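You operate a simulated robot arm through the tools that you are given. There is no shell and no other tool. Be economical: measure what you need, move in short steps, check, and stop when the job is done.

Carry out the task below with a simulated robot arm. There is one attempt and no reset: what you move stays moved.

TASK
Loosen the screw of clamped block D and take the block out.
Fine: loosen the thumb screw before the clamp opens; block into the blue block tray; close the empty clamp; the other screws stay tight.

The check looks at the end state, three seconds after you hand in, the way a careful person would. Anything else that was tipped, shoved, dropped, spilled or broken makes it a failure.

THE ROBOT
A 7-joint arm with a two-finger parallel gripper, fixed in place. Base frame: the origin is at the foot of the arm, x ahead of it, y to its left, z up; the work surface is at about z = 0. Readings come in cm, rad, newtons and seconds.
With the tool pointing down near the work surface it reaches from about 24 to 62 cm from the base axis. Its first joint turns from -1.152 to 1.152 rad. Payload 2.6 kg.
Tool frame: the origin (TCP) lies between the finger pads and is the grasp point; the fingertips stand 3 cm ahead of it; z points along the fingers, y is the line along which they close. Largest opening 9.4 cm; finger width 2.8, thickness 1; the body of the gripper, 5 by 9.6 cm, starts 5.5 cm behind the TCP.
Orientation is told as [roll, pitch, yaw] about the base's x, y, z axes, in that order, counted from this pose: with the fingers straight down and closing along the base's y, the tool's x points along the base's -x, its y along +y and its z along -z.

THE INTERFACE
- The arm moves only by the tool servo_tool. Its argument "commands" is a list that holds one entry, the list of rows, each a list of 7 numbers: the turn, a rotation vector about the tool's x, y, z in rad, then the shift along the tool's x, y, z in mm, then the gripper command, from -1 (shut) to 1 (fully open), values between in proportion. In form: [[[rx, ry, rz, tx, ty, tz, gripper], ...]]. A call has 1 to 20 rows; each row shifts and turns the commanded pose from where the row before left it, along the tool's axes as they then stand. A row lasts 0.2 s, in which the tool goes at most 5 cm and 0.15 rad; a call with a longer step from one row to the next is refused whole, and so is a gripper value outside its range. Where a pose cannot be reached the arm comes as near as it can. A force on the tool above 90 N (or 10 N above the force at the start of the call, whichever is more), or a blocked arm, ends the call early, and 0.2 s more pass. Each finger travels about 7.2 cm/s and halts on what it meets, pressing with about 33 N; the grip force reading is that of the motor and also rises with nothing between the fingers. The clock runs only during rows and for 0.2 s after the last one: add rows that do not move to give the fingers time. It gives the time, the measured TCP pose, the force on the tool (base axes), the opening and the grip force at its end, in the units of the frame above (readings bear some noise), with the torque about the TCP (base axes, N m) and any sound that the robot's microphone picked up.
- Cameras (640 x 400 px; columns grow to the right, rows downward): "scene" is fixed at [4.36, 43.94, 57.08]; the picture's right is [-0.69, -0.73, 0.00], its down [-0.37, 0.35, -0.86] and it looks along [0.63, -0.59, -0.51] (base axes); focal length 330 px, centre (320, 200). "wrist" rides on the gripper at [7.6, 1.4, -10.2] in the tool frame; the picture's right is [-0.18, 0.98, 0.00], its down [-0.75, -0.14, -0.64] and it looks along [-0.63, -0.12, 0.77] (tool axes); focal length 243 px, centre (320, 200). There is no depth. A picture from a camera that has moved, and an enlarged one, comes with that camera's place and axes in the base frame and with its lens.
- camera(camera): a new picture of that camera. No time passes.
- enlarge(camera, box): a new picture of the part [left, top, right, bottom] of that camera's present view, enlarged. No time passes.
- hand_in(): hands the job in; it is judged then, once.

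Work in short steps. Places have to be worked out from the pictures, the camera data and where the tool is seen: move nearer, look again, correct. Check each grasp and each placing, and mend what went wrong. You have 120 turns and 76 pictures in all, those below and enlarged ones among them. Open the gripper and draw the arm clear of the work before you hand the job in, unless the task says otherwise; then end with one line.

The tools are called after "Request:" as a command line: name --argument value ..., lists and objects as JSON in quotes. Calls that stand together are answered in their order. servo_tool: Moves the arm, as the interface text tells. Its arguments: {"type":"object","properties":{"commands":{"type":"array","items":{"type":"array","items":{"type":"array","items":{"type":"number"}}}}},"required":["commands"]} The other tools are called the same way: camera (camera) takes a picture; enlarge (camera, box) takes an enlarged picture of a part of a camera's view; hand_in () hands the job in.

At the start:

```text
time_s: 0.0
tool_pos: [34.99, -9.28, 36.44]
tool_rot: [-0.002, 0.001, 0.0]
contact_force: [-1.5, -0.2, 0.1]
ft_torque: [-0.01, -0.02, 0.02]
finger_gap: 9.42
grip_force: 0.1
```

scene: 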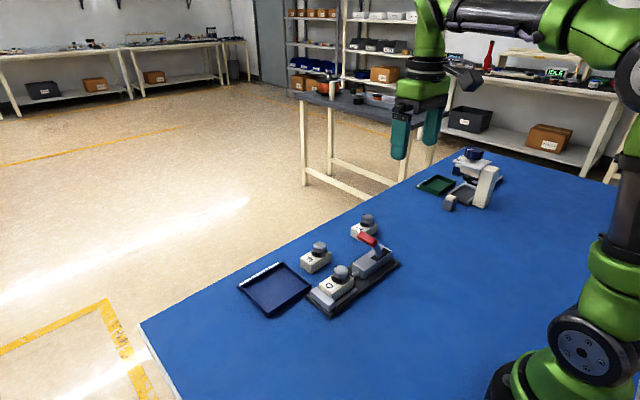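
wrist: 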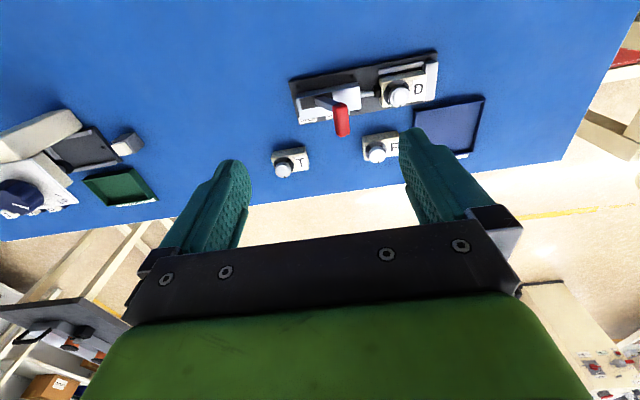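

I'll look closer at the clamp area in both views first.

Request:
enlarge --camera "scene" --box '[220, 190, 420, 330]'

Request:
enlarge --camera "wrist" --box '[260, 30, 500, 190]'

```text
2.86 times, centred on (320, 260) of scene
camera zoom: at [4.36, 43.94, 57.08], right [-0.69, -0.73, 0.0], down [-0.37, 0.35, -0.86], along [0.63, -0.59, -0.51], focal length 942 px, centre (320, 29)
```

zoom: 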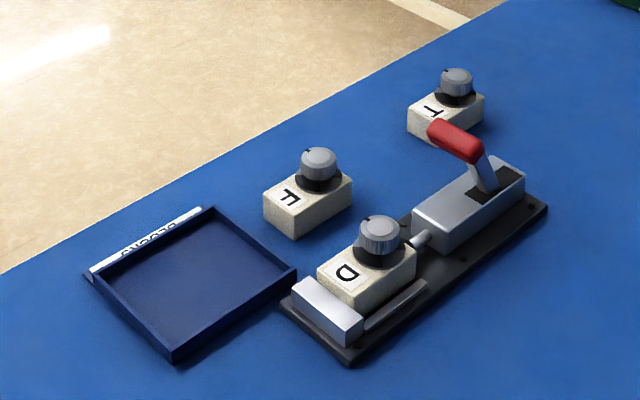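

```text
2.50 times, centred on (380, 110) of wrist
camera zoom: at [27.34, -7.83, 46.69], right [0.18, 0.98, 0.0], down [0.75, -0.14, 0.64], along [0.63, -0.12, -0.77], focal length 606 px, centre (170, 425)
```

zoom: 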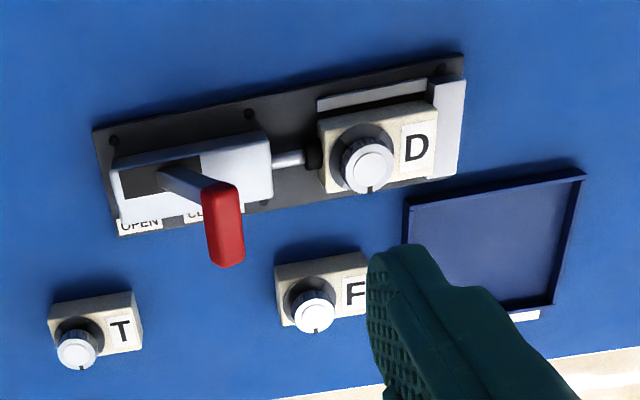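

Knob D appears to sit at about (41.4, 2.5), top at z≈7, with the clamp running along y and the lever near y≈-10. I'll move above D to z≈20 for a closer look.

Request:
servo_tool --commands '[[[0, 0, 0, -12.8, 23.6, 32, 1], [0, 0, 0, -12.8, 23.6, 32, 1], [0, 0, 0, -12.8, 23.6, 32, 1], [0, 0, 0, -12.8, 23.6, 32, 1], [0, 0, 0, -12.8, 23.6, 32, 1], [0, 0, 0, 0, 0, 0, 1], [0, 0, 0, 0, 0, 0, 1]]]'

Request:
camera --camera "wrist"

Request:
enlarge --camera "scene" --box '[270, 190, 430, 330]'

```text
time_s: 1.6
tool_pos: [41.44, 2.32, 20.43]
tool_rot: [-0.001, -0.002, 0.0]
contact_force: [1.1, 0.3, -0.6]
ft_torque: [0.0, 0.01, -0.02]
finger_gap: 9.38
grip_force: 0.0
```

```text
71 pictures are left
camera wrist: at [33.87, 3.82, 30.68], right [0.18, 0.98, 0.0], down [0.75, -0.14, 0.64], along [0.63, -0.12, -0.77], focal length 243 px, centre (320, 200)
```

wrist: 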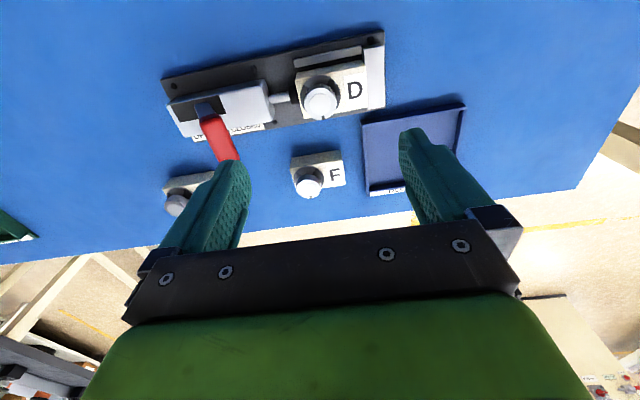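

```text
2.86 times, centred on (350, 260) of scene
camera zoom: at [4.36, 43.94, 57.08], right [-0.69, -0.73, 0.0], down [-0.37, 0.35, -0.86], along [0.63, -0.59, -0.51], focal length 942 px, centre (234, 29)
```

zoom: 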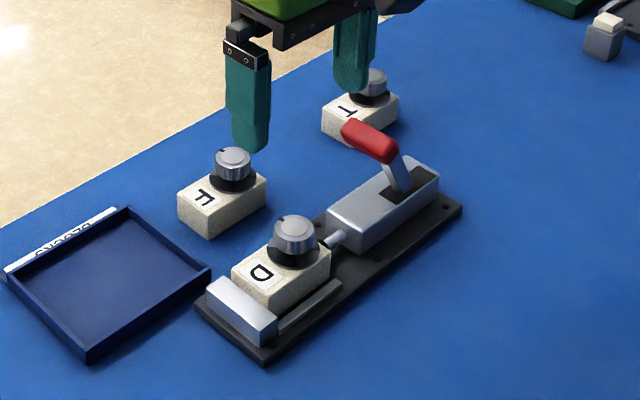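

Request:
enlarge --camera "wrist" --box '[150, 20, 470, 220]'

```text
2.00 times, centred on (310, 120) of wrist
camera zoom: at [33.87, 3.82, 30.68], right [0.18, 0.98, 0.0], down [0.75, -0.14, 0.64], along [0.63, -0.12, -0.77], focal length 485 px, centre (340, 360)
```

zoom: 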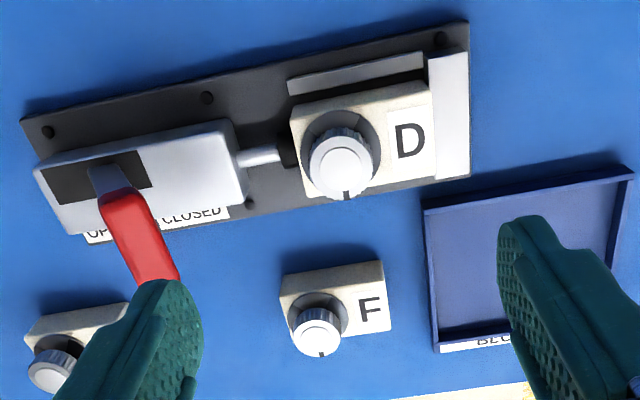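

Request:
enlarge --camera "scene" --box '[315, 250, 379, 290]'

Request:
enlarge --camera "scene" --box '[340, 225, 404, 265]'

```text
10.00 times, centred on (347, 270) of scene
camera zoom: at [4.36, 43.94, 57.08], right [-0.69, -0.73, 0.0], down [-0.37, 0.35, -0.86], along [0.63, -0.59, -0.51], focal length 3296 px, centre (50, -500)
```

zoom: 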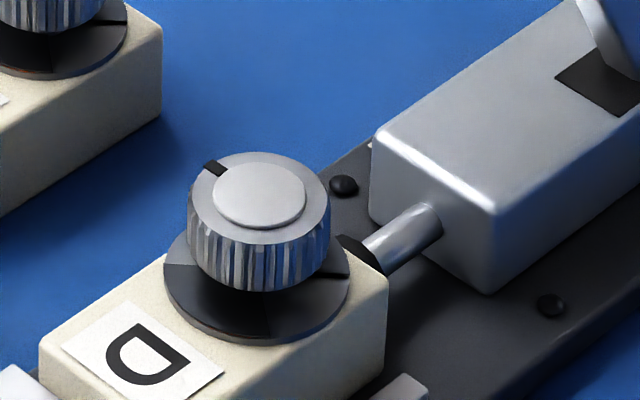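

```text
10.00 times, centred on (372, 245) of scene
camera zoom: at [4.36, 43.94, 57.08], right [-0.69, -0.73, 0.0], down [-0.37, 0.35, -0.86], along [0.63, -0.59, -0.51], focal length 3296 px, centre (-200, -250)
```

zoom: 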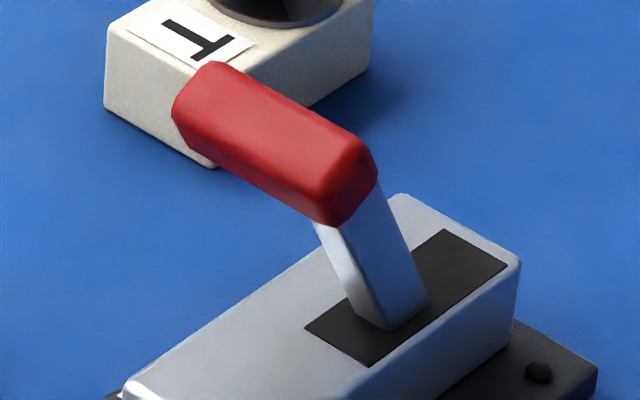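

The lever is a crank with a red horizontal crossbar, leaning +y (closed), and knob D is ≈3.2 cm wide, z≈5.3–6.6. I'll pre-close to 6 cm, yaw clockwise 0.6 and descend to just above the knob to check centring.

Request:
servo_tool --commands '[[[0, 0, 0, -1.5, 1.5, 20, 0.3], [0, 0, 0.15, 0, 0, 20, 0.3], [0, 0, 0.15, 0, 0, 20, 0.3], [0, 0, 0.15, 0, 0, 15, 0.3], [0, 0, 0.15, 0, 0, 15, 0.3], [0, 0, 0, 0, 0, 9, 0.3], [0, 0, 0, 0, 0, 0, 0.3], [0, 0, 0, 0, 0, 0, 0.3]]]'

Request:
enlarge --camera "scene" --box '[300, 210, 396, 270]'

Request:
camera --camera "wrist"

```text
time_s: 3.4
tool_pos: [41.49, 2.77, 10.41]
tool_rot: [0.001, 0.0, -0.601]
contact_force: [0.1, -0.4, -0.4]
ft_torque: [0.03, -0.01, 0.0]
finger_gap: 6.1
grip_force: 0.2
```

```text
6.67 times, centred on (348, 240) of scene
camera zoom: at [4.36, 43.94, 57.08], right [-0.69, -0.73, 0.0], down [-0.37, 0.35, -0.86], along [0.63, -0.59, -0.51], focal length 2197 px, centre (133, -67)
```

zoom: 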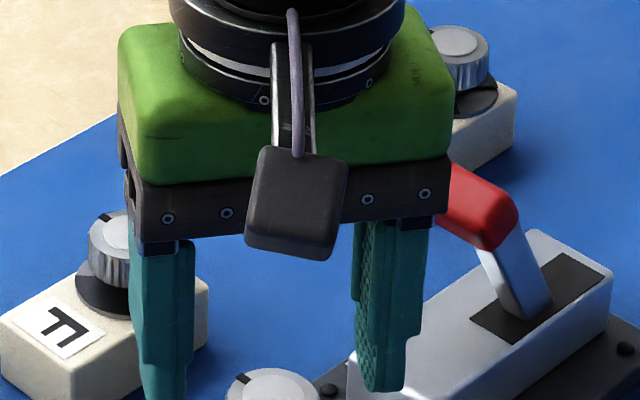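

```text
65 pictures are left
camera wrist: at [36.07, 8.23, 20.65], right [0.71, 0.71, 0.0], down [0.54, -0.54, 0.64], along [0.45, -0.45, -0.77], focal length 243 px, centre (320, 200)
```

wrist: 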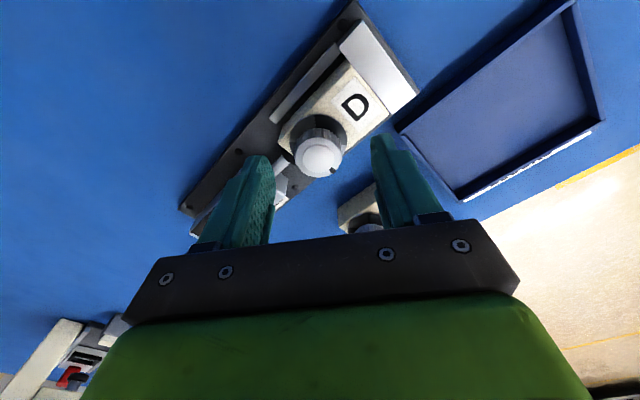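

The knob centre triangulates to (41.4, 2.8), right under the TCP. I descend to z≈7.9 and close on the knob.

Request:
servo_tool --commands '[[[0, 0, 0, 0, 0, 9, 0.3], [0, 0, 0, 0, 0, 9, 0.3], [0, 0, 0, 0, 0, 7, 0.3], [0, 0, 0, 0, 0, 0, 0.3], [0, 0, 0, 0, 0, 0, -1], [0, 0, 0, 0, 0, 0, -1], [0, 0, 0, 0, 0, 0, -1], [0, 0, 0, 0, 0, 0, -1]]]'

Request:
enlarge --camera "scene" --box '[300, 230, 396, 290]'

```text
time_s: 5.2
tool_pos: [41.36, 2.46, 7.9]
tool_rot: [-0.001, 0.001, -0.599]
contact_force: [-3.5, -4.7, 0.2]
ft_torque: [-0.1, 0.17, 0.0]
finger_gap: 3.06
grip_force: 32.9
```

```text
6.67 times, centred on (348, 260) of scene
camera zoom: at [4.37, 43.94, 57.08], right [-0.69, -0.73, 0.0], down [-0.37, 0.35, -0.86], along [0.63, -0.59, -0.51], focal length 2197 px, centre (133, -200)
```

zoom: 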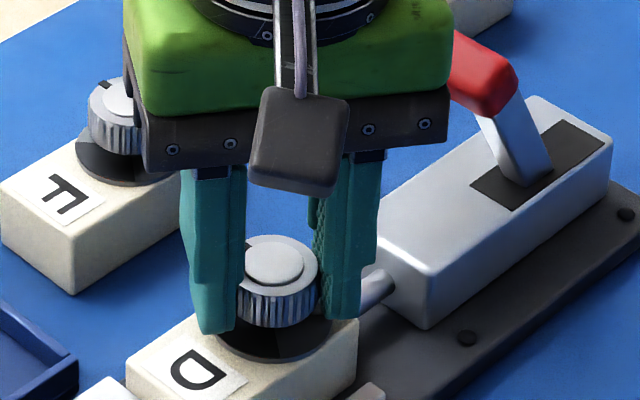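

Grip is on the knob (gap 3.06, 33 N). I turn it counter-clockwise in part and watch torque and sound.

Request:
servo_tool --commands '[[[0, 0, -0.1, 0, 0, 0, -1], [0, 0, -0.1, 0, 0, 0, -1], [0, 0, -0.1, 0, 0, 0, -1], [0, 0, -0.1, 0, 0, 0, -1], [0, 0, -0.1, 0, 0, 0, -1], [0, 0, -0.1, 0, 0, 0, -1], [0, 0, 0, 0, 0, 0, -1]]]'

Request:
enlarge --camera "scene" --box '[300, 230, 396, 290]'

```text
time_s: 6.8
tool_pos: [41.35, 2.38, 7.93]
tool_rot: [-0.005, 0.002, -0.002]
contact_force: [-10.9, -24.4, -4.9]
ft_torque: [-0.61, 0.55, -0.08]
finger_gap: 3.06
grip_force: 33.0
```

```text
6.67 times, centred on (348, 260) of scene
camera zoom: at [4.37, 43.94, 57.08], right [-0.69, -0.73, 0.0], down [-0.37, 0.35, -0.86], along [0.63, -0.59, -0.51], focal length 2197 px, centre (133, -200)
```

zoom: 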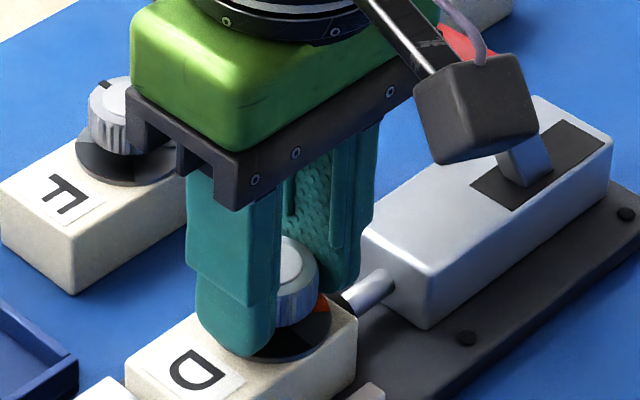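

The knob turns and a red sector is coming into view; side force −24 N in y means I'm slightly off centre. I correct 2 mm and go on turning.

Request:
servo_tool --commands '[[[0, 0, 0, 0.7, -1.8, 0, -1], [0, 0, -0.1, 0, 0, 0, -1], [0, 0, -0.1, 0, 0, 0, -1], [0, 0, -0.1, 0, 0, 0, -1], [0, 0, -0.1, 0, 0, 0, -1], [0, 0, -0.1, 0, 0, 0, -1], [0, 0, -0.1, 0, 0, 0, -1], [0, 0, 0, 0, 0, 0, -1]]]'

Request:
enlarge --camera "scene" --box '[300, 230, 396, 290]'

```text
time_s: 8.6
tool_pos: [41.36, 2.17, 8.08]
tool_rot: [-0.003, 0.002, 0.599]
contact_force: [-4.7, -23.4, -4.2]
ft_torque: [-0.79, 0.23, -0.08]
finger_gap: 3.04
grip_force: 33.2
```

```text
6.67 times, centred on (348, 260) of scene
camera zoom: at [4.37, 43.94, 57.08], right [-0.69, -0.73, 0.0], down [-0.37, 0.35, -0.86], along [0.63, -0.59, -0.51], focal length 2197 px, centre (133, -200)
```

zoom: 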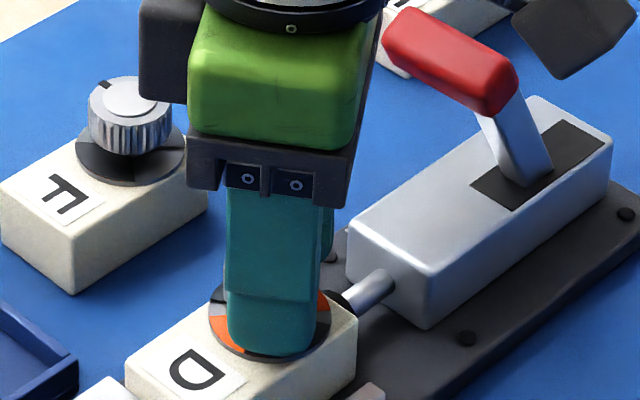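

z rises a bit as the screw backs out, with the same side force. I release here and look at the knob and ring from above.

Request:
servo_tool --commands '[[[0, 0, 0, 0, 0, 0, 0.3], [0, 0, 0, 0, 0, 0, 0.3], [0, 0, 0, 0, 0, 0, 0.3], [0, 0, 0, 0, 0, -20, 0.3], [0, 0, 0, 0, 0, -20, 0.3], [0, 0, 0, 0, 0, -20, 0.3], [0, 0, 0, 0, 0, 0, 0.3]]]'

Request:
enlarge --camera "wrist" --box '[220, 40, 420, 165]'

Request:
enlarge --camera "scene" --box '[300, 240, 396, 300]'

```text
time_s: 10.2
tool_pos: [41.2, 2.53, 14.18]
tool_rot: [0.001, -0.001, 0.6]
contact_force: [0.0, 0.1, 0.3]
ft_torque: [-0.03, 0.01, 0.0]
finger_gap: 6.12
grip_force: 0.2
```

```text
3.20 times, centred on (320, 102) of wrist
camera zoom: at [34.24, -0.53, 24.44], right [-0.4, 0.91, 0.0], down [0.7, 0.31, 0.64], along [0.59, 0.26, -0.77], focal length 776 px, centre (320, 512)
```

zoom: 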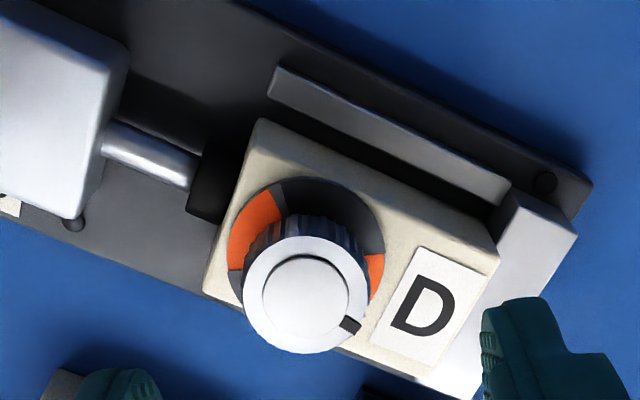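

```text
6.67 times, centred on (348, 270) of scene
camera zoom: at [4.36, 43.94, 57.08], right [-0.69, -0.73, 0.0], down [-0.37, 0.35, -0.86], along [0.63, -0.59, -0.51], focal length 2197 px, centre (133, -267)
```

zoom: 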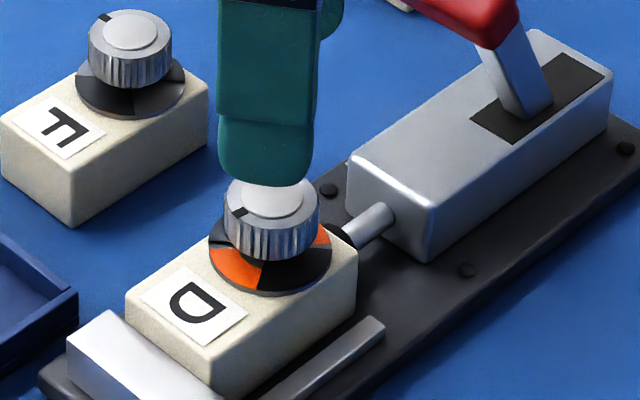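

The mark has moved ~70° CCW with no slip, and the orange part-ring is showing. I re-grasp at yaw −0.3 and continue turning until fully loose.

Request:
servo_tool --commands '[[[0, 0, 0.15, 0, 0, 0, 0.3], [0, 0, 0.15, 0, 0, 0, 0.3], [0, 0, 0.15, 0, 0, 0, 0.3], [0, 0, 0.15, 0, 0, 0, 0.3], [0, 0, 0.15, 0, 0, 0, 0.3], [0, 0, 0.15, 0, 0, 0, 0.3], [0, 0, 0, -2.3, -0.7, 20, 0.3], [0, 0, 0, 0, 0, 20, 0.3], [0, 0, 0, 0, 0, 12, 0.3], [0, 0, 0, 0, 0, 9, 0.3], [0, 0, 0, 0, 0, 0, 0.3], [0, 0, 0, 0, 0, 0, -1], [0, 0, 0, 0, 0, 0, -1], [0, 0, 0, 0, 0, 0, -1], [0, 0, 0, 0, 0, 0, -1]]]'

```text
time_s: 13.4
tool_pos: [41.7, 2.31, 7.91]
tool_rot: [0.0, 0.001, -0.299]
contact_force: [2.8, 2.6, -3.5]
ft_torque: [0.06, -0.14, -0.02]
finger_gap: 3.05
grip_force: 33.1
```

Gripped again (gap 3.05). Turn CCW another ~0.8 rad.

Request:
servo_tool --commands '[[[0, 0, -0.1, 0, 0, 0, -1], [0, 0, -0.1, 0, 0, 0, -1], [0, 0, -0.1, 0, 0, 0, -1], [0, 0, -0.1, 0, 0, 0, -1], [0, 0, -0.1, 0, 0, 0, -1], [0, 0, -0.1, 0, 0, 0, -1], [0, 0, -0.1, 0, 0, 0, -1], [0, 0, -0.1, 0, 0, 0, -1], [0, 0, 0, 0, 0, 0, -1]]]'

Request:
enlarge --camera "scene" --box '[300, 240, 396, 300]'

```text
time_s: 15.4
tool_pos: [41.61, 2.22, 7.84]
tool_rot: [-0.002, -0.002, 0.502]
contact_force: [1.9, -10.2, 0.7]
ft_torque: [-0.24, -0.15, 0.0]
finger_gap: 3.07
grip_force: 32.9
```

```text
6.67 times, centred on (348, 270) of scene
camera zoom: at [4.36, 43.94, 57.08], right [-0.69, -0.73, 0.0], down [-0.37, 0.35, -0.86], along [0.63, -0.59, -0.51], focal length 2197 px, centre (133, -267)
```

zoom: 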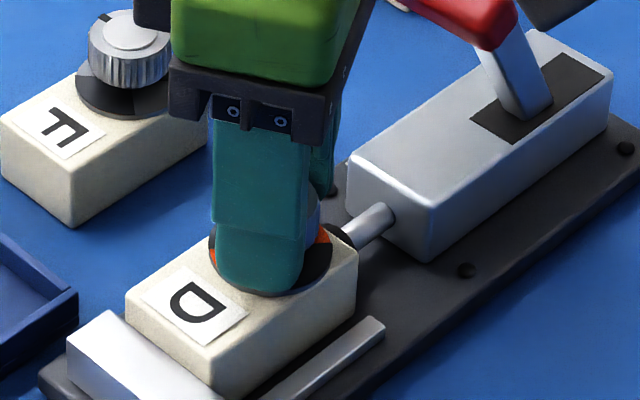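

Request:
servo_tool --commands '[[[0, 0, 0, 0, 0, 0, 0.3], [0, 0, 0, 0, 0, 0, 0.3], [0, 0, 0, 0, 0, 0, 0.3], [0, 0, 0, 0, 0, -20, 0.3], [0, 0, 0, 0, 0, -20, 0.3], [0, 0, 0, 0, 0, -20, 0.3], [0, 0, 0, 0, 0, 0, 0.3]]]'

Request:
enlarge --camera "wrist" --box '[220, 40, 420, 165]'

Request:
enlarge --camera "scene" --box '[300, 240, 396, 300]'

```text
time_s: 17.0
tool_pos: [41.54, 2.29, 13.76]
tool_rot: [-0.001, -0.001, 0.502]
contact_force: [-1.1, 1.0, 0.3]
ft_torque: [0.04, -0.01, 0.01]
finger_gap: 6.11
grip_force: 0.0
```

```text
3.20 times, centred on (320, 102) of wrist
camera zoom: at [34.31, -0.04, 24.17], right [-0.31, 0.95, 0.0], down [0.73, 0.24, 0.64], along [0.61, 0.2, -0.77], focal length 776 px, centre (320, 512)
```

zoom: 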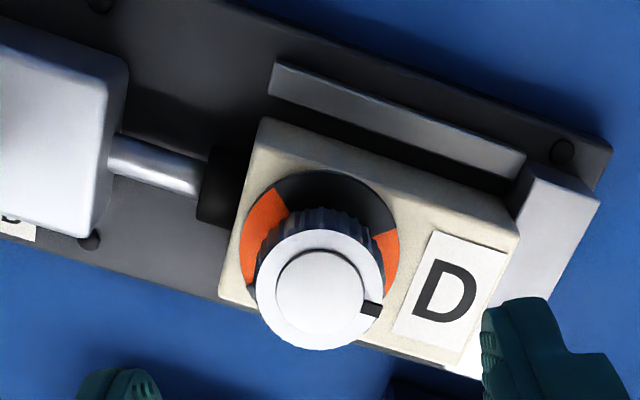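

```text
6.67 times, centred on (348, 270) of scene
camera zoom: at [4.36, 43.94, 57.08], right [-0.69, -0.73, 0.0], down [-0.37, 0.35, -0.86], along [0.63, -0.59, -0.51], focal length 2197 px, centre (133, -267)
```

zoom: 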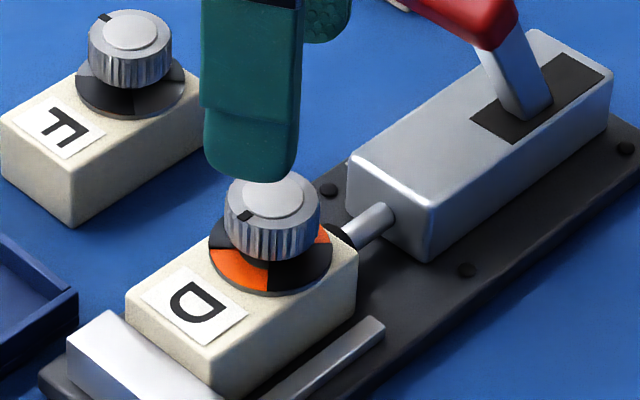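

The mark only reached ~80°, so it may be at its stop or the pads slipped. I test by re-gripping at yaw 0 and turning a bit more, reading torque.

Request:
servo_tool --commands '[[[0, 0, 0.1, 0, 0, 0, 0.3], [0, 0, 0.1, 0, 0, 0, 0.3], [0, 0, 0.1, 0, 0, 0, 0.3], [0, 0, 0.1, 0, 0, 0, 0.3], [0, 0, 0.1, 0, 0, 0, 0.3], [0, 0, 0, 0, 0, 20, 0.3], [0, 0, 0, 0, 0, 20, 0.3], [0, 0, 0, 0, 0, 11, 0.3], [0, 0, 0, 0, 0, 9, 0.3], [0, 0, 0, 0, 0, 0, 0.3], [0, 0, 0, 0, 0, 0, -1], [0, 0, 0, 0, 0, 0, -1], [0, 0, 0, 0, 0, 0, -1], [0, 0, 0, 0, 0, 0, -1]]]'

Request:
servo_tool --commands '[[[0, 0, -0.1, 0, 0, 0, -1], [0, 0, -0.1, 0, 0, 0, -1], [0, 0, -0.1, 0, 0, 0, -1]]]'

Request:
servo_tool --commands '[[[0, 0, -0.1, 0, 0, 0, -1], [0, 0, -0.1, 0, 0, 0, -1], [0, 0, -0.1, 0, 0, 0, -1]]]'

```text
time_s: 20.0
tool_pos: [41.69, 2.32, 7.85]
tool_rot: [0.001, 0.0, 0.002]
contact_force: [1.9, 4.5, -4.4]
ft_torque: [0.08, -0.11, -0.01]
finger_gap: 3.07
grip_force: 32.6
```

```text
time_s: 20.8
tool_pos: [41.42, 2.16, 7.86]
tool_rot: [-0.001, -0.001, 0.304]
contact_force: [-0.2, 3.5, -0.3]
ft_torque: [0.09, -0.01, -0.42]
finger_gap: 3.06
grip_force: 33.2
```

```text
time_s: 21.6
tool_pos: [41.47, 2.16, 8.0]
tool_rot: [-0.003, 0.001, 0.602]
contact_force: [1.5, -2.1, 0.4]
ft_torque: [-0.06, -0.02, -0.36]
finger_gap: 3.07
grip_force: 33.0
```

A torque of −0.4 N·m now shows it's against its stop. Release and check.

Request:
servo_tool --commands '[[[0, 0, 0, 0, 0, 0, 0.3], [0, 0, 0, 0, 0, 0, 0.3], [0, 0, 0, 0, 0, 0, 0.3], [0, 0, 0, 0, 0, -20, 0.3], [0, 0, 0, 0, 0, -20, 0.3], [0, 0, 0, 0, 0, -20, 0.3], [0, 0, 0, 0, 0, 0, 0.3]]]'

Request:
enlarge --camera "scene" --box '[300, 240, 396, 300]'

```text
time_s: 23.2
tool_pos: [41.62, 2.26, 13.78]
tool_rot: [0.0, -0.001, 0.599]
contact_force: [0.3, 1.0, -0.7]
ft_torque: [0.04, 0.02, -0.03]
finger_gap: 6.11
grip_force: 0.0
```

```text
6.67 times, centred on (348, 270) of scene
camera zoom: at [4.36, 43.94, 57.08], right [-0.69, -0.73, 0.0], down [-0.37, 0.35, -0.86], along [0.63, -0.59, -0.51], focal length 2197 px, centre (133, -267)
```

zoom: 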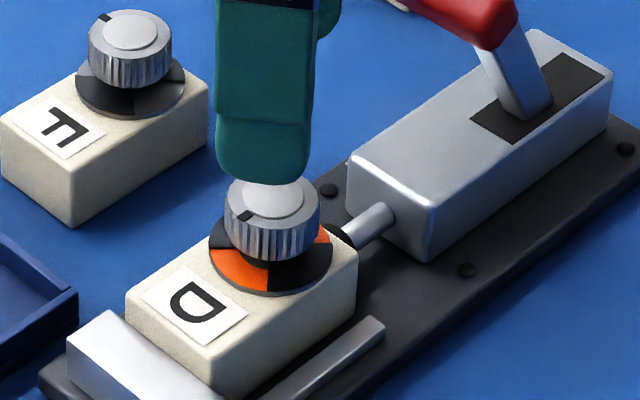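

The screw is at its loose stop. The red crossbar computes to x≈40.5–45.5, y≈-7.7, z≈8.5; I go above it at yaw 0 with a ~4 cm gap to straddle it, and look.

Request:
servo_tool --commands '[[[0, 0, 0.15, 0, 0, -10, 0.0], [0, 0, 0.15, 0, 0, -10, 0.0], [0, 0, 0.15, 0, 0, 0, 0.0], [0, 0, 0.15, 0, 0, 0, 0.0], [0, 0, 0, -7, -33, 0, 0.0], [0, 0, 0, -7, -33, 0, -0.1], [0, 0, 0, -8, -33, 0, -0.1], [0, 0, 0, 0, 0, 0, -0.1], [0, 0, 0, 0, 0, 0, -0.1]]]'

Request:
enlarge --camera "wrist" --box '[160, 20, 480, 220]'

Request:
enlarge --camera "scene" --box '[310, 170, 438, 250]'

```text
time_s: 25.2
tool_pos: [43.77, -7.69, 15.9]
tool_rot: [0.0, -0.001, 0.002]
contact_force: [0.1, 1.0, -0.8]
ft_torque: [0.03, -0.02, 0.02]
finger_gap: 4.25
grip_force: 0.0
```

```text
2.00 times, centred on (320, 120) of wrist
camera zoom: at [36.24, -6.19, 26.23], right [0.18, 0.98, 0.0], down [0.75, -0.14, 0.64], along [0.63, -0.12, -0.77], focal length 485 px, centre (320, 360)
```

zoom: 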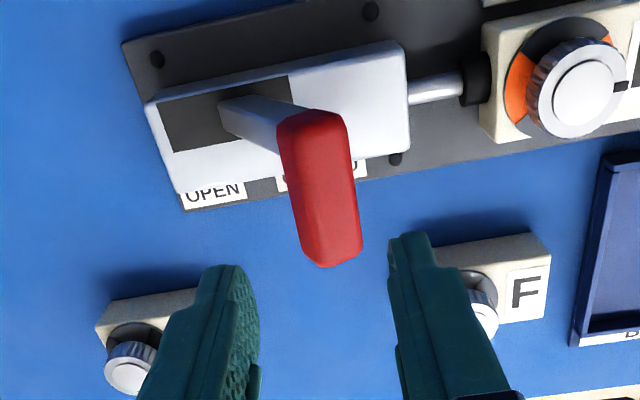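

```text
5.00 times, centred on (374, 210) of scene
camera zoom: at [4.37, 43.94, 57.08], right [-0.69, -0.73, 0.0], down [-0.37, 0.35, -0.86], along [0.63, -0.59, -0.51], focal length 1648 px, centre (50, 150)
```

zoom: 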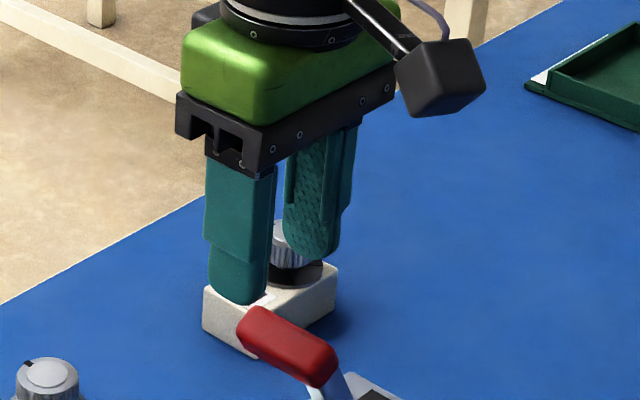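

The bar is at y≈-7.45, x 40.2–45.4; I lower straddling it to tips z≈7.3.

Request:
servo_tool --commands '[[[0, 0, 0, 0, 2, 20, -0.1], [0, 0, 0, 0, 0, 20, -0.1], [0, 0, 0, 0, 0, 16, -0.1], [0, 0, 0, 0, 0, 0, -0.1], [0, 0, 0, 0, 0, 0, -0.1]]]'

Request:
enlarge --camera "scene" --box '[330, 210, 410, 260]'

Request:
enlarge --camera "wrist" --box '[160, 20, 480, 220]'

```text
time_s: 26.4
tool_pos: [43.76, -7.41, 10.2]
tool_rot: [0.0, 0.0, 0.001]
contact_force: [1.1, -0.9, -0.6]
ft_torque: [-0.03, 0.0, 0.0]
finger_gap: 4.23
grip_force: 0.3
```

```text
8.00 times, centred on (370, 235) of scene
camera zoom: at [4.36, 43.94, 57.08], right [-0.69, -0.73, 0.0], down [-0.37, 0.35, -0.86], along [0.63, -0.59, -0.51], focal length 2636 px, centre (-80, -80)
```

zoom: 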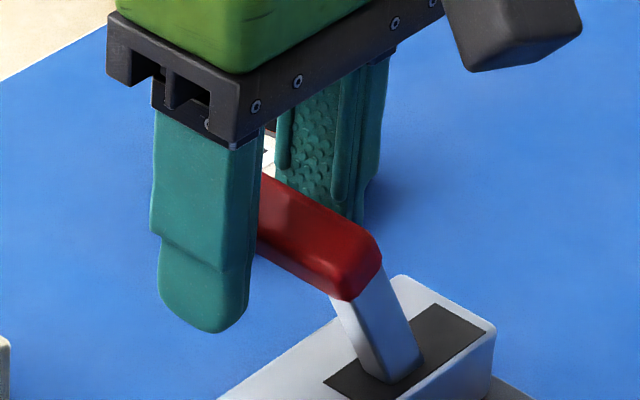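

```text
2.00 times, centred on (320, 120) of wrist
camera zoom: at [36.18, -5.88, 20.48], right [0.18, 0.98, 0.0], down [0.75, -0.14, 0.64], along [0.63, -0.12, -0.77], focal length 485 px, centre (320, 360)
```

zoom: 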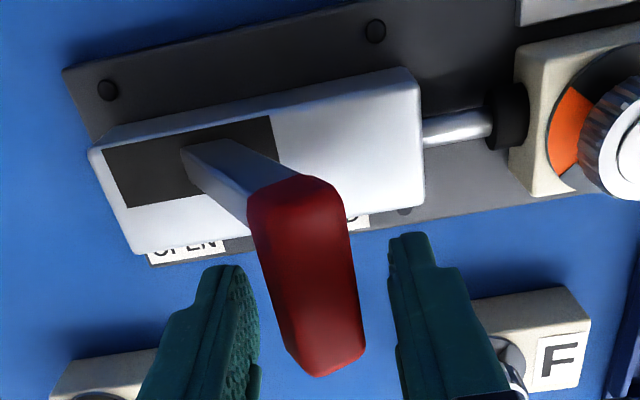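

The bar is well between the fingers. I push −y in small steps to swing the lever toward OPEN.

Request:
servo_tool --commands '[[[0, 0, 0, 0, -10, 0, -0.1], [0, 0, 0, 0, -10, 0, -0.1], [0, 0, 0, 0, -10, 0, -0.1], [0, 0, 0, 0, -10, 0, -0.1], [0, 0, 0, 0, -10, 0, -0.1], [0, 0, 0, 0, 0, 0, -0.1]]]'

Request:
enlarge --camera "wrist" --box '[160, 20, 480, 220]'

```text
time_s: 27.8
tool_pos: [43.77, -12.46, 10.25]
tool_rot: [0.001, -0.001, 0.0]
contact_force: [-0.2, 0.9, -0.4]
ft_torque: [-0.01, -0.03, 0.01]
finger_gap: 4.23
grip_force: 0.0
```

```text
2.00 times, centred on (320, 120) of wrist
camera zoom: at [36.18, -10.9, 20.58], right [0.18, 0.98, 0.0], down [0.75, -0.14, 0.64], along [0.63, -0.12, -0.77], focal length 485 px, centre (320, 360)
```

zoom: 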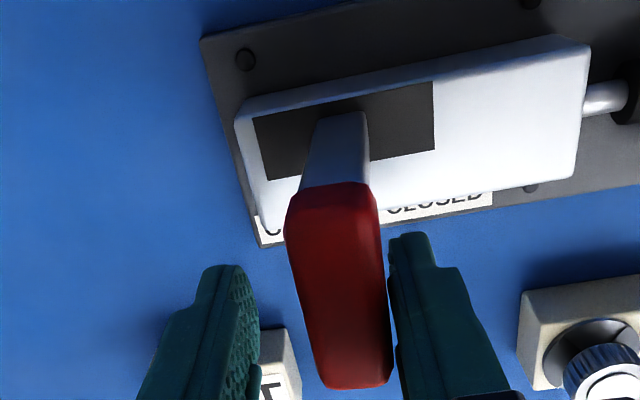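

The lever moves freely and is now about upright. Continue −y by 4 cm.

Request:
servo_tool --commands '[[[0, 0, 0, 0, -10, 0, -0.1], [0, 0, 0, 0, -10, 0, -0.1], [0, 0, 0, 0, -8, 0, -0.1], [0, 0, 0, 0, -7, 0, -0.1], [0, 0, 0, 0, 0, 0, -0.1]]]'

Request:
camera --camera "wrist"

Request:
enlarge --camera "scene" --box '[300, 210, 428, 290]'

```text
time_s: 29.0
tool_pos: [43.86, -15.76, 10.35]
tool_rot: [0.003, 0.003, 0.002]
contact_force: [-1.8, 9.5, -0.2]
ft_torque: [0.09, 0.14, -0.11]
finger_gap: 4.78
grip_force: 4.8
```

```text
50 pictures are left
camera wrist: at [36.32, -14.38, 20.61], right [0.18, 0.98, 0.0], down [0.75, -0.14, 0.64], along [0.63, -0.11, -0.77], focal length 243 px, centre (320, 200)
```

wrist: 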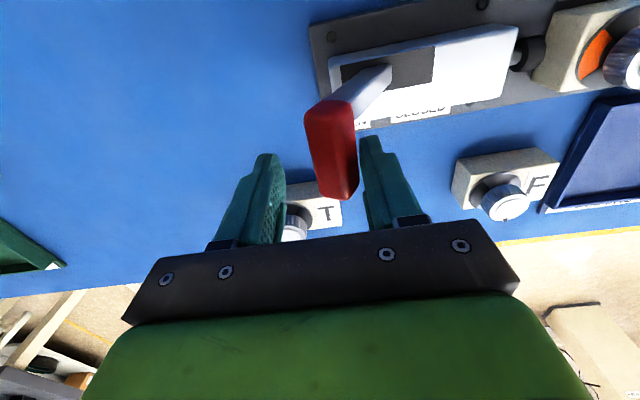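

```text
5.00 times, centred on (364, 250) of scene
camera zoom: at [4.36, 43.94, 57.08], right [-0.69, -0.73, 0.0], down [-0.37, 0.35, -0.86], along [0.63, -0.59, -0.51], focal length 1648 px, centre (100, -50)
```

zoom: 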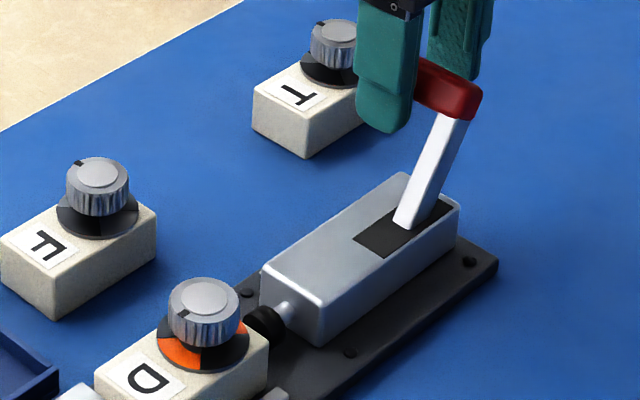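

The plunger has retracted and the lever is at its open stop. I back off +y, raise, and go above D with yaw 90° (fingers closing along x), then look.

Request:
servo_tool --commands '[[[0, 0, 0, 0, 9, 0, -0.1], [0, 0, 0, 0, 0, -20, -0.1], [0, 0, 0, 0, 0, -40, 0], [0, 0, 0, 0, 0, -40, 0.5], [0, 0, 0, 0, 0, 0, 0.5]]]'

Request:
servo_tool --commands '[[[0, 0, -0.15, 8, 35, 0, 0.5], [0, 0, -0.15, 10, 35, 0, 0.5], [0, 0, -0.15, 15, 35, 0, 0.5], [0, 0, -0.15, 20, 35, 0, 0.5], [0, 0, -0.15, 20, 20, 0, 0.5], [0, 0, -0.15, 0, 0, 0, 0.5], [0, 0, -0.15, 0, 0, 0, 0.5], [0, 0, -0.15, 0, 0, 0, 0.5], [0, 0, -0.15, 0, 0, 0, 0.5], [0, 0, -0.15, 0, 0, 0, 0.5], [0, 0, -0.0708, 0, 0, 0, 0.5], [0, 0, 0, 0, 0, 0, 0.5]]]'

Request:
camera --camera "wrist"

Request:
enlarge --camera "scene" --box '[230, 210, 422, 330]'

```text
time_s: 30.2
tool_pos: [43.77, -14.98, 20.43]
tool_rot: [-0.001, -0.001, 0.003]
contact_force: [0.3, 0.9, -0.3]
ft_torque: [-0.01, 0.01, 0.01]
finger_gap: 7.03
grip_force: 0.1
```

```text
time_s: 32.8
tool_pos: [32.87, -2.42, 20.14]
tool_rot: [0.001, 0.0, 1.571]
contact_force: [-0.1, 0.6, -0.2]
ft_torque: [-0.02, -0.03, 0.03]
finger_gap: 7.04
grip_force: 0.0
```

```text
48 pictures are left
camera wrist: at [31.49, -9.99, 30.55], right [-0.98, 0.18, 0.0], down [0.14, 0.75, 0.64], along [0.12, 0.63, -0.77], focal length 243 px, centre (320, 200)
```

wrist: 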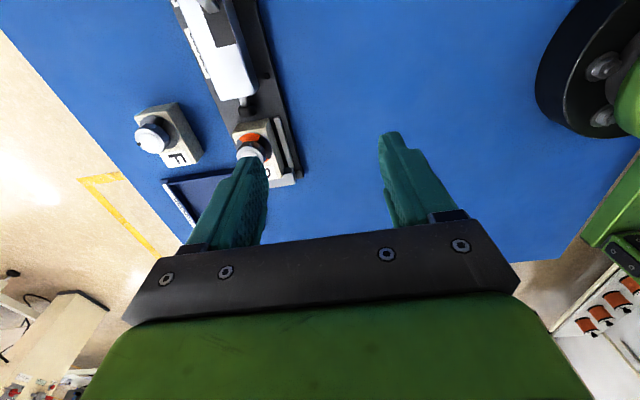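

```text
3.33 times, centred on (326, 270) of scene
camera zoom: at [4.36, 43.94, 57.08], right [-0.69, -0.73, 0.0], down [-0.37, 0.35, -0.86], along [0.63, -0.59, -0.51], focal length 1098 px, centre (300, -33)
```

zoom: 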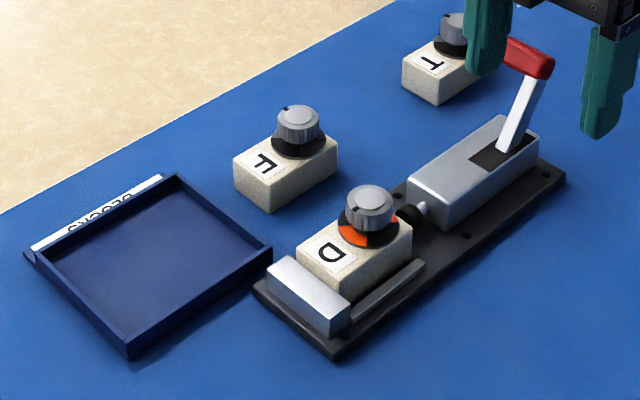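

Axes drifted while turning; block D's top computes to x 39.4–43.8, y 0.2–7.1. I move to hover above its centre (41.6, 3.6), z≈13.

Request:
servo_tool --commands '[[[0, 0, 0, -20, -30, 0, 0.5], [0, 0, 0, -20, -30, 0, 0.5], [0, 0, 0, -20, -27, 10, 0.5], [0, 0, 0, 0, 0, 30, 0.5], [0, 0, 0, 0, 0, 30, 0.5], [0, 0, 0, 0, 0, 0, 0.5]]]'

Request:
camera --camera "wrist"

Request:
enlarge --camera "scene" --box '[292, 240, 388, 300]'

```text
time_s: 34.2
tool_pos: [41.65, 3.73, 13.39]
tool_rot: [0.0, 0.002, 1.57]
contact_force: [-0.2, -0.4, -0.8]
ft_torque: [-0.02, 0.01, 0.03]
finger_gap: 7.01
grip_force: 0.1
```

```text
46 pictures are left
camera wrist: at [40.25, -3.85, 23.65], right [-0.98, 0.18, 0.0], down [0.14, 0.75, 0.64], along [0.12, 0.63, -0.77], focal length 243 px, centre (320, 200)
```

wrist: 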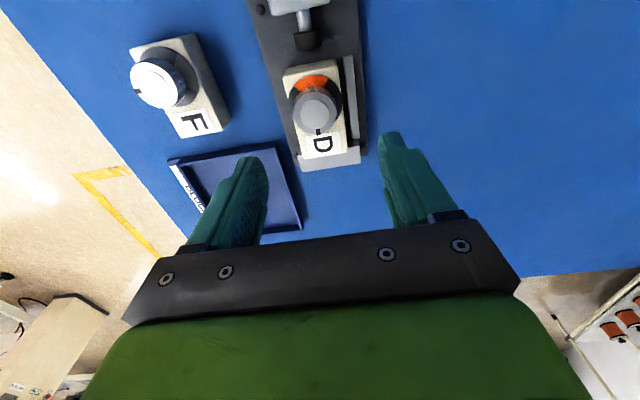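

```text
6.67 times, centred on (340, 270) of scene
camera zoom: at [4.37, 43.94, 57.08], right [-0.69, -0.73, 0.0], down [-0.37, 0.35, -0.86], along [0.63, -0.59, -0.51], focal length 2197 px, centre (187, -267)
```

zoom: 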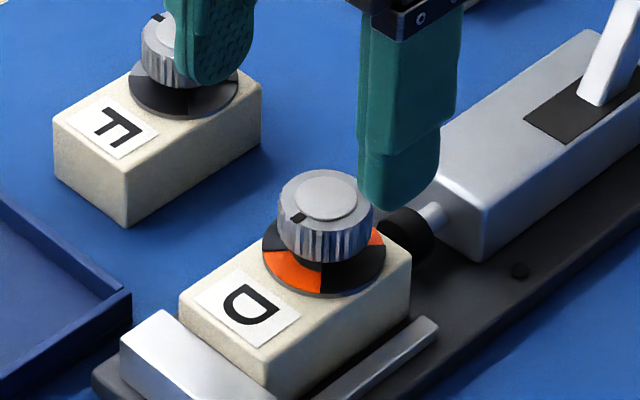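

Rail top looks ~1 cm above the plate (z≈2–2.3) and block top ≈3.9. I descend to TCP z≈5.7 (tips ≈2.7) and look before closing.

Request:
servo_tool --commands '[[[0, 0, 0, 0, 0, 20, 0.5], [0, 0, 0, 0, 0, 20, 0.5], [0, 0, 0, 0, 0, 20, 0.5], [0, 0, 0, 0, 0, 10, 0.5], [0, 0, 0, 0, 0, 7, 0.5], [0, 0, 0, 0, 0, 0, 0.5]]]'

Request:
enlarge --camera "scene" --box '[292, 250, 388, 310]'

Request:
enlarge --camera "wrist" --box '[200, 60, 440, 210]'

```text
time_s: 35.6
tool_pos: [41.56, 3.46, 5.52]
tool_rot: [0.001, -0.001, 1.572]
contact_force: [-0.3, 1.3, 0.5]
ft_torque: [-0.01, -0.03, 0.01]
finger_gap: 7.04
grip_force: 0.0
```

```text
6.67 times, centred on (340, 280) of scene
camera zoom: at [4.36, 43.94, 57.08], right [-0.69, -0.73, 0.0], down [-0.37, 0.35, -0.86], along [0.63, -0.59, -0.51], focal length 2197 px, centre (187, -333)
```

zoom: 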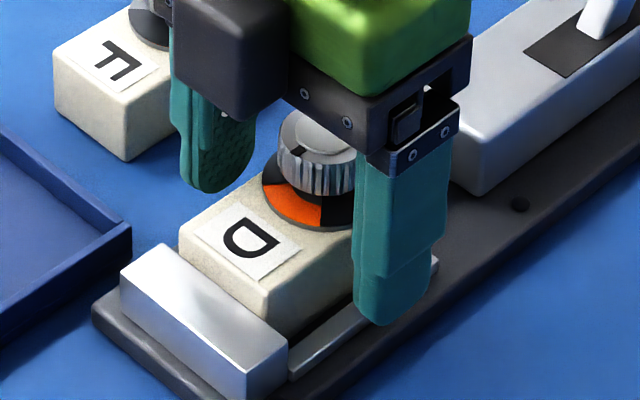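

```text
2.67 times, centred on (320, 135) of wrist
camera zoom: at [40.19, -4.04, 15.81], right [-0.98, 0.18, 0.0], down [0.14, 0.75, 0.64], along [0.12, 0.63, -0.77], focal length 647 px, centre (320, 373)
```

zoom: 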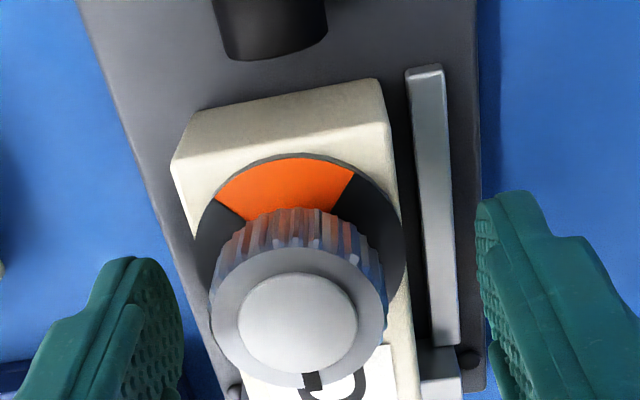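

Request:
servo_tool --commands '[[[0, 0, 0, 0, 0, -2, 0.5], [0, 0, 0, 0, 0, 0, 0.2], [0, 0, 0, 0, 0, 0, 0.05], [0, 0, 0, 0, 0, 0, -1], [0, 0, 0, 0, 0, 0, -1], [0, 0, 0, 0, 0, 0, -1]]]'

Request:
enlarge --camera "scene" --box '[292, 250, 388, 310]'

```text
time_s: 37.0
tool_pos: [41.56, 3.55, 5.64]
tool_rot: [-0.001, 0.0, 1.571]
contact_force: [0.4, 0.0, 2.2]
ft_torque: [0.0, -0.02, -0.03]
finger_gap: 4.15
grip_force: 32.7
```

```text
6.67 times, centred on (340, 280) of scene
camera zoom: at [4.36, 43.94, 57.08], right [-0.69, -0.73, 0.0], down [-0.37, 0.35, -0.86], along [0.63, -0.59, -0.51], focal length 2197 px, centre (187, -333)
```

zoom: 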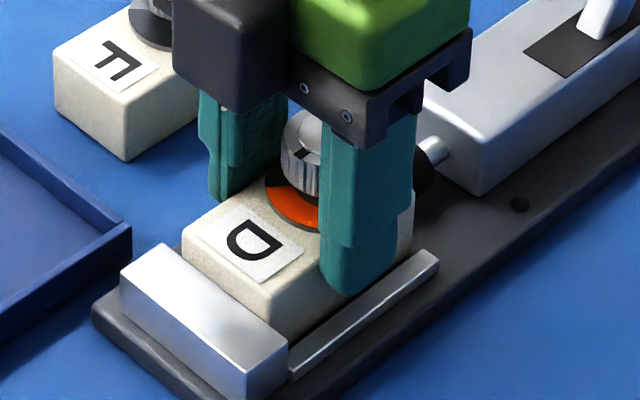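

Fingers are on the block sides (gap 4.15, rail cleared). I lift 3 cm and check.

Request:
servo_tool --commands '[[[0, 0, 0, 0, 0, -10, -1], [0, 0, 0, 0, 0, -10, -1], [0, 0, 0, 0, 0, -15, -1], [0, 0, 0, 0, 0, 0, -1]]]'

Request:
enlarge --camera "scene" --box '[230, 210, 390, 310]'

```text
time_s: 38.0
tool_pos: [41.62, 3.45, 9.3]
tool_rot: [0.001, 0.0, 1.572]
contact_force: [-0.4, 0.2, -1.3]
ft_torque: [0.03, 0.01, -0.01]
finger_gap: 4.14
grip_force: 32.7
```

```text
4.00 times, centred on (310, 260) of scene
camera zoom: at [4.37, 43.94, 57.08], right [-0.69, -0.73, 0.0], down [-0.37, 0.35, -0.86], along [0.63, -0.59, -0.51], focal length 1318 px, centre (360, -40)
```

zoom: 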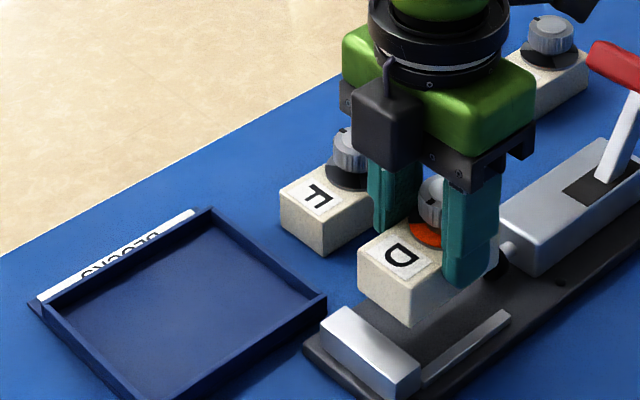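

The block is held level and clear. The tray spans x 46.4–56.8, y 7.6–19.5; I raise and carry the block to its centre (51.5, 13.5).

Request:
servo_tool --commands '[[[0, 0, 0, 0, 0, -20, -1], [0, 0, 0, 0, 0, -17, -1], [0, 0, 0, -20, -20, 0, -1], [0, 0, 0, -20, -20, 0, -1], [0, 0, 0, -20, -20, 0, -1], [0, 0, 0, -20, -20, 0, -1], [0, 0, 0, -20, -19, 0, -1], [0, 0, 0, 0, 0, 20, -1], [0, 0, 0, 0, 0, 20, -1], [0, 0, 0, 0, 0, 0, -1]]]'

Request:
enlarge --camera "scene" --box '[220, 220, 380, 320]'

Request:
camera --camera "wrist"

```text
time_s: 40.2
tool_pos: [51.51, 13.59, 8.81]
tool_rot: [-0.001, 0.001, 1.571]
contact_force: [-0.3, 0.1, -2.0]
ft_torque: [-0.02, 0.01, -0.01]
finger_gap: 4.16
grip_force: 33.4
```

```text
4.00 times, centred on (300, 270) of scene
camera zoom: at [4.37, 43.94, 57.08], right [-0.69, -0.73, 0.0], down [-0.37, 0.35, -0.86], along [0.63, -0.59, -0.51], focal length 1318 px, centre (400, -80)
```

zoom: 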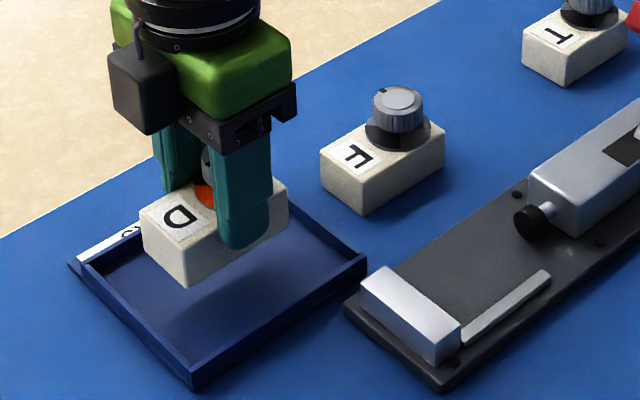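

```text
39 pictures are left
camera wrist: at [50.13, 5.97, 19.21], right [-0.98, 0.18, 0.0], down [0.14, 0.75, 0.64], along [0.12, 0.63, -0.77], focal length 243 px, centre (320, 200)
```

wrist: 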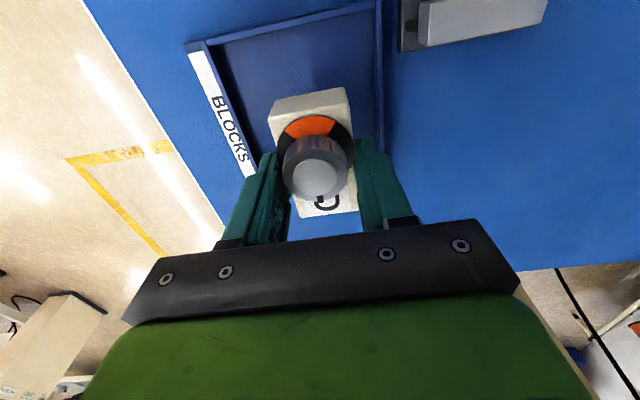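

Well over the tray. I descend in small steps until contact (expected near TCP z≈4.9).

Request:
servo_tool --commands '[[[0, 0, 0, 0, 0, 12, -1], [0, 0, 0, 0, 0, 12, -1], [0, 0, 0, 0, 0, 8, -1], [0, 0, 0, 0, 0, 4, -1], [0, 0, 0, 0, 0, 0, -1]]]'

Request:
enlarge --camera "scene" --box '[230, 240, 326, 300]'

```text
time_s: 41.4
tool_pos: [51.77, 13.49, 5.43]
tool_rot: [-0.001, -0.001, 1.571]
contact_force: [0.2, 0.2, -1.0]
ft_torque: [0.0, 0.0, 0.0]
finger_gap: 4.16
grip_force: 33.1
```

```text
6.67 times, centred on (278, 270) of scene
camera zoom: at [4.37, 43.94, 57.08], right [-0.69, -0.73, 0.0], down [-0.37, 0.35, -0.86], along [0.63, -0.59, -0.51], focal length 2197 px, centre (600, -267)
```

zoom: 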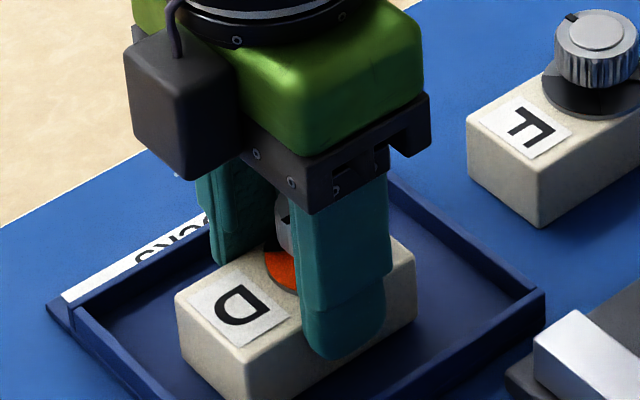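

Request:
servo_tool --commands '[[[0, 0, 0, 0, 0, 2, -1], [0, 0, 0, 0, 0, 2, -1], [0, 0, 0, 0, 0, 1, -1], [0, 0, 0, 0, 0, 0, -1]]]'

```text
time_s: 42.4
tool_pos: [51.61, 13.59, 5.13]
tool_rot: [-0.006, 0.0, 1.571]
contact_force: [-2.0, -0.6, 26.6]
ft_torque: [-0.08, 0.22, -0.07]
finger_gap: 4.19
grip_force: 33.1
```

Contact with the tray floor (26 N) at z≈5.1. I ease up 1 mm, release to ~6.3 cm gap and rise.

Request:
servo_tool --commands '[[[0, 0, 0, 0, 0, -1.5, -1], [0, 0, 0, 0, 0, 0, 0.0], [0, 0, 0, 0, 0, 0, 0.3], [0, 0, 0, 0, 0, 0, 0.3], [0, 0, 0, 0, 0, -20, 0.3], [0, 0, 0, 0, 0, -30, 0.3], [0, 0, 0, 0, 0, -40, 0.3], [0, 0, 0, 0, 0, -40, 0.3], [0, 0, 0, 0, 0, 0, 0.3]]]'

Request:
enlarge --camera "scene" --box '[220, 200, 412, 320]'

```text
time_s: 44.4
tool_pos: [51.32, 13.63, 18.26]
tool_rot: [0.0, 0.001, 1.57]
contact_force: [-0.5, -0.2, -0.4]
ft_torque: [-0.03, 0.03, 0.01]
finger_gap: 6.12
grip_force: 0.0
```

```text
3.33 times, centred on (316, 260) of scene
camera zoom: at [4.36, 43.94, 57.08], right [-0.69, -0.73, 0.0], down [-0.37, 0.35, -0.86], along [0.63, -0.59, -0.51], focal length 1098 px, centre (333, 0)
```

zoom: 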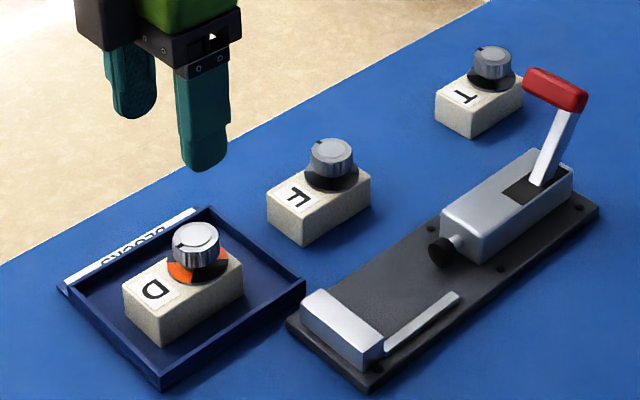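

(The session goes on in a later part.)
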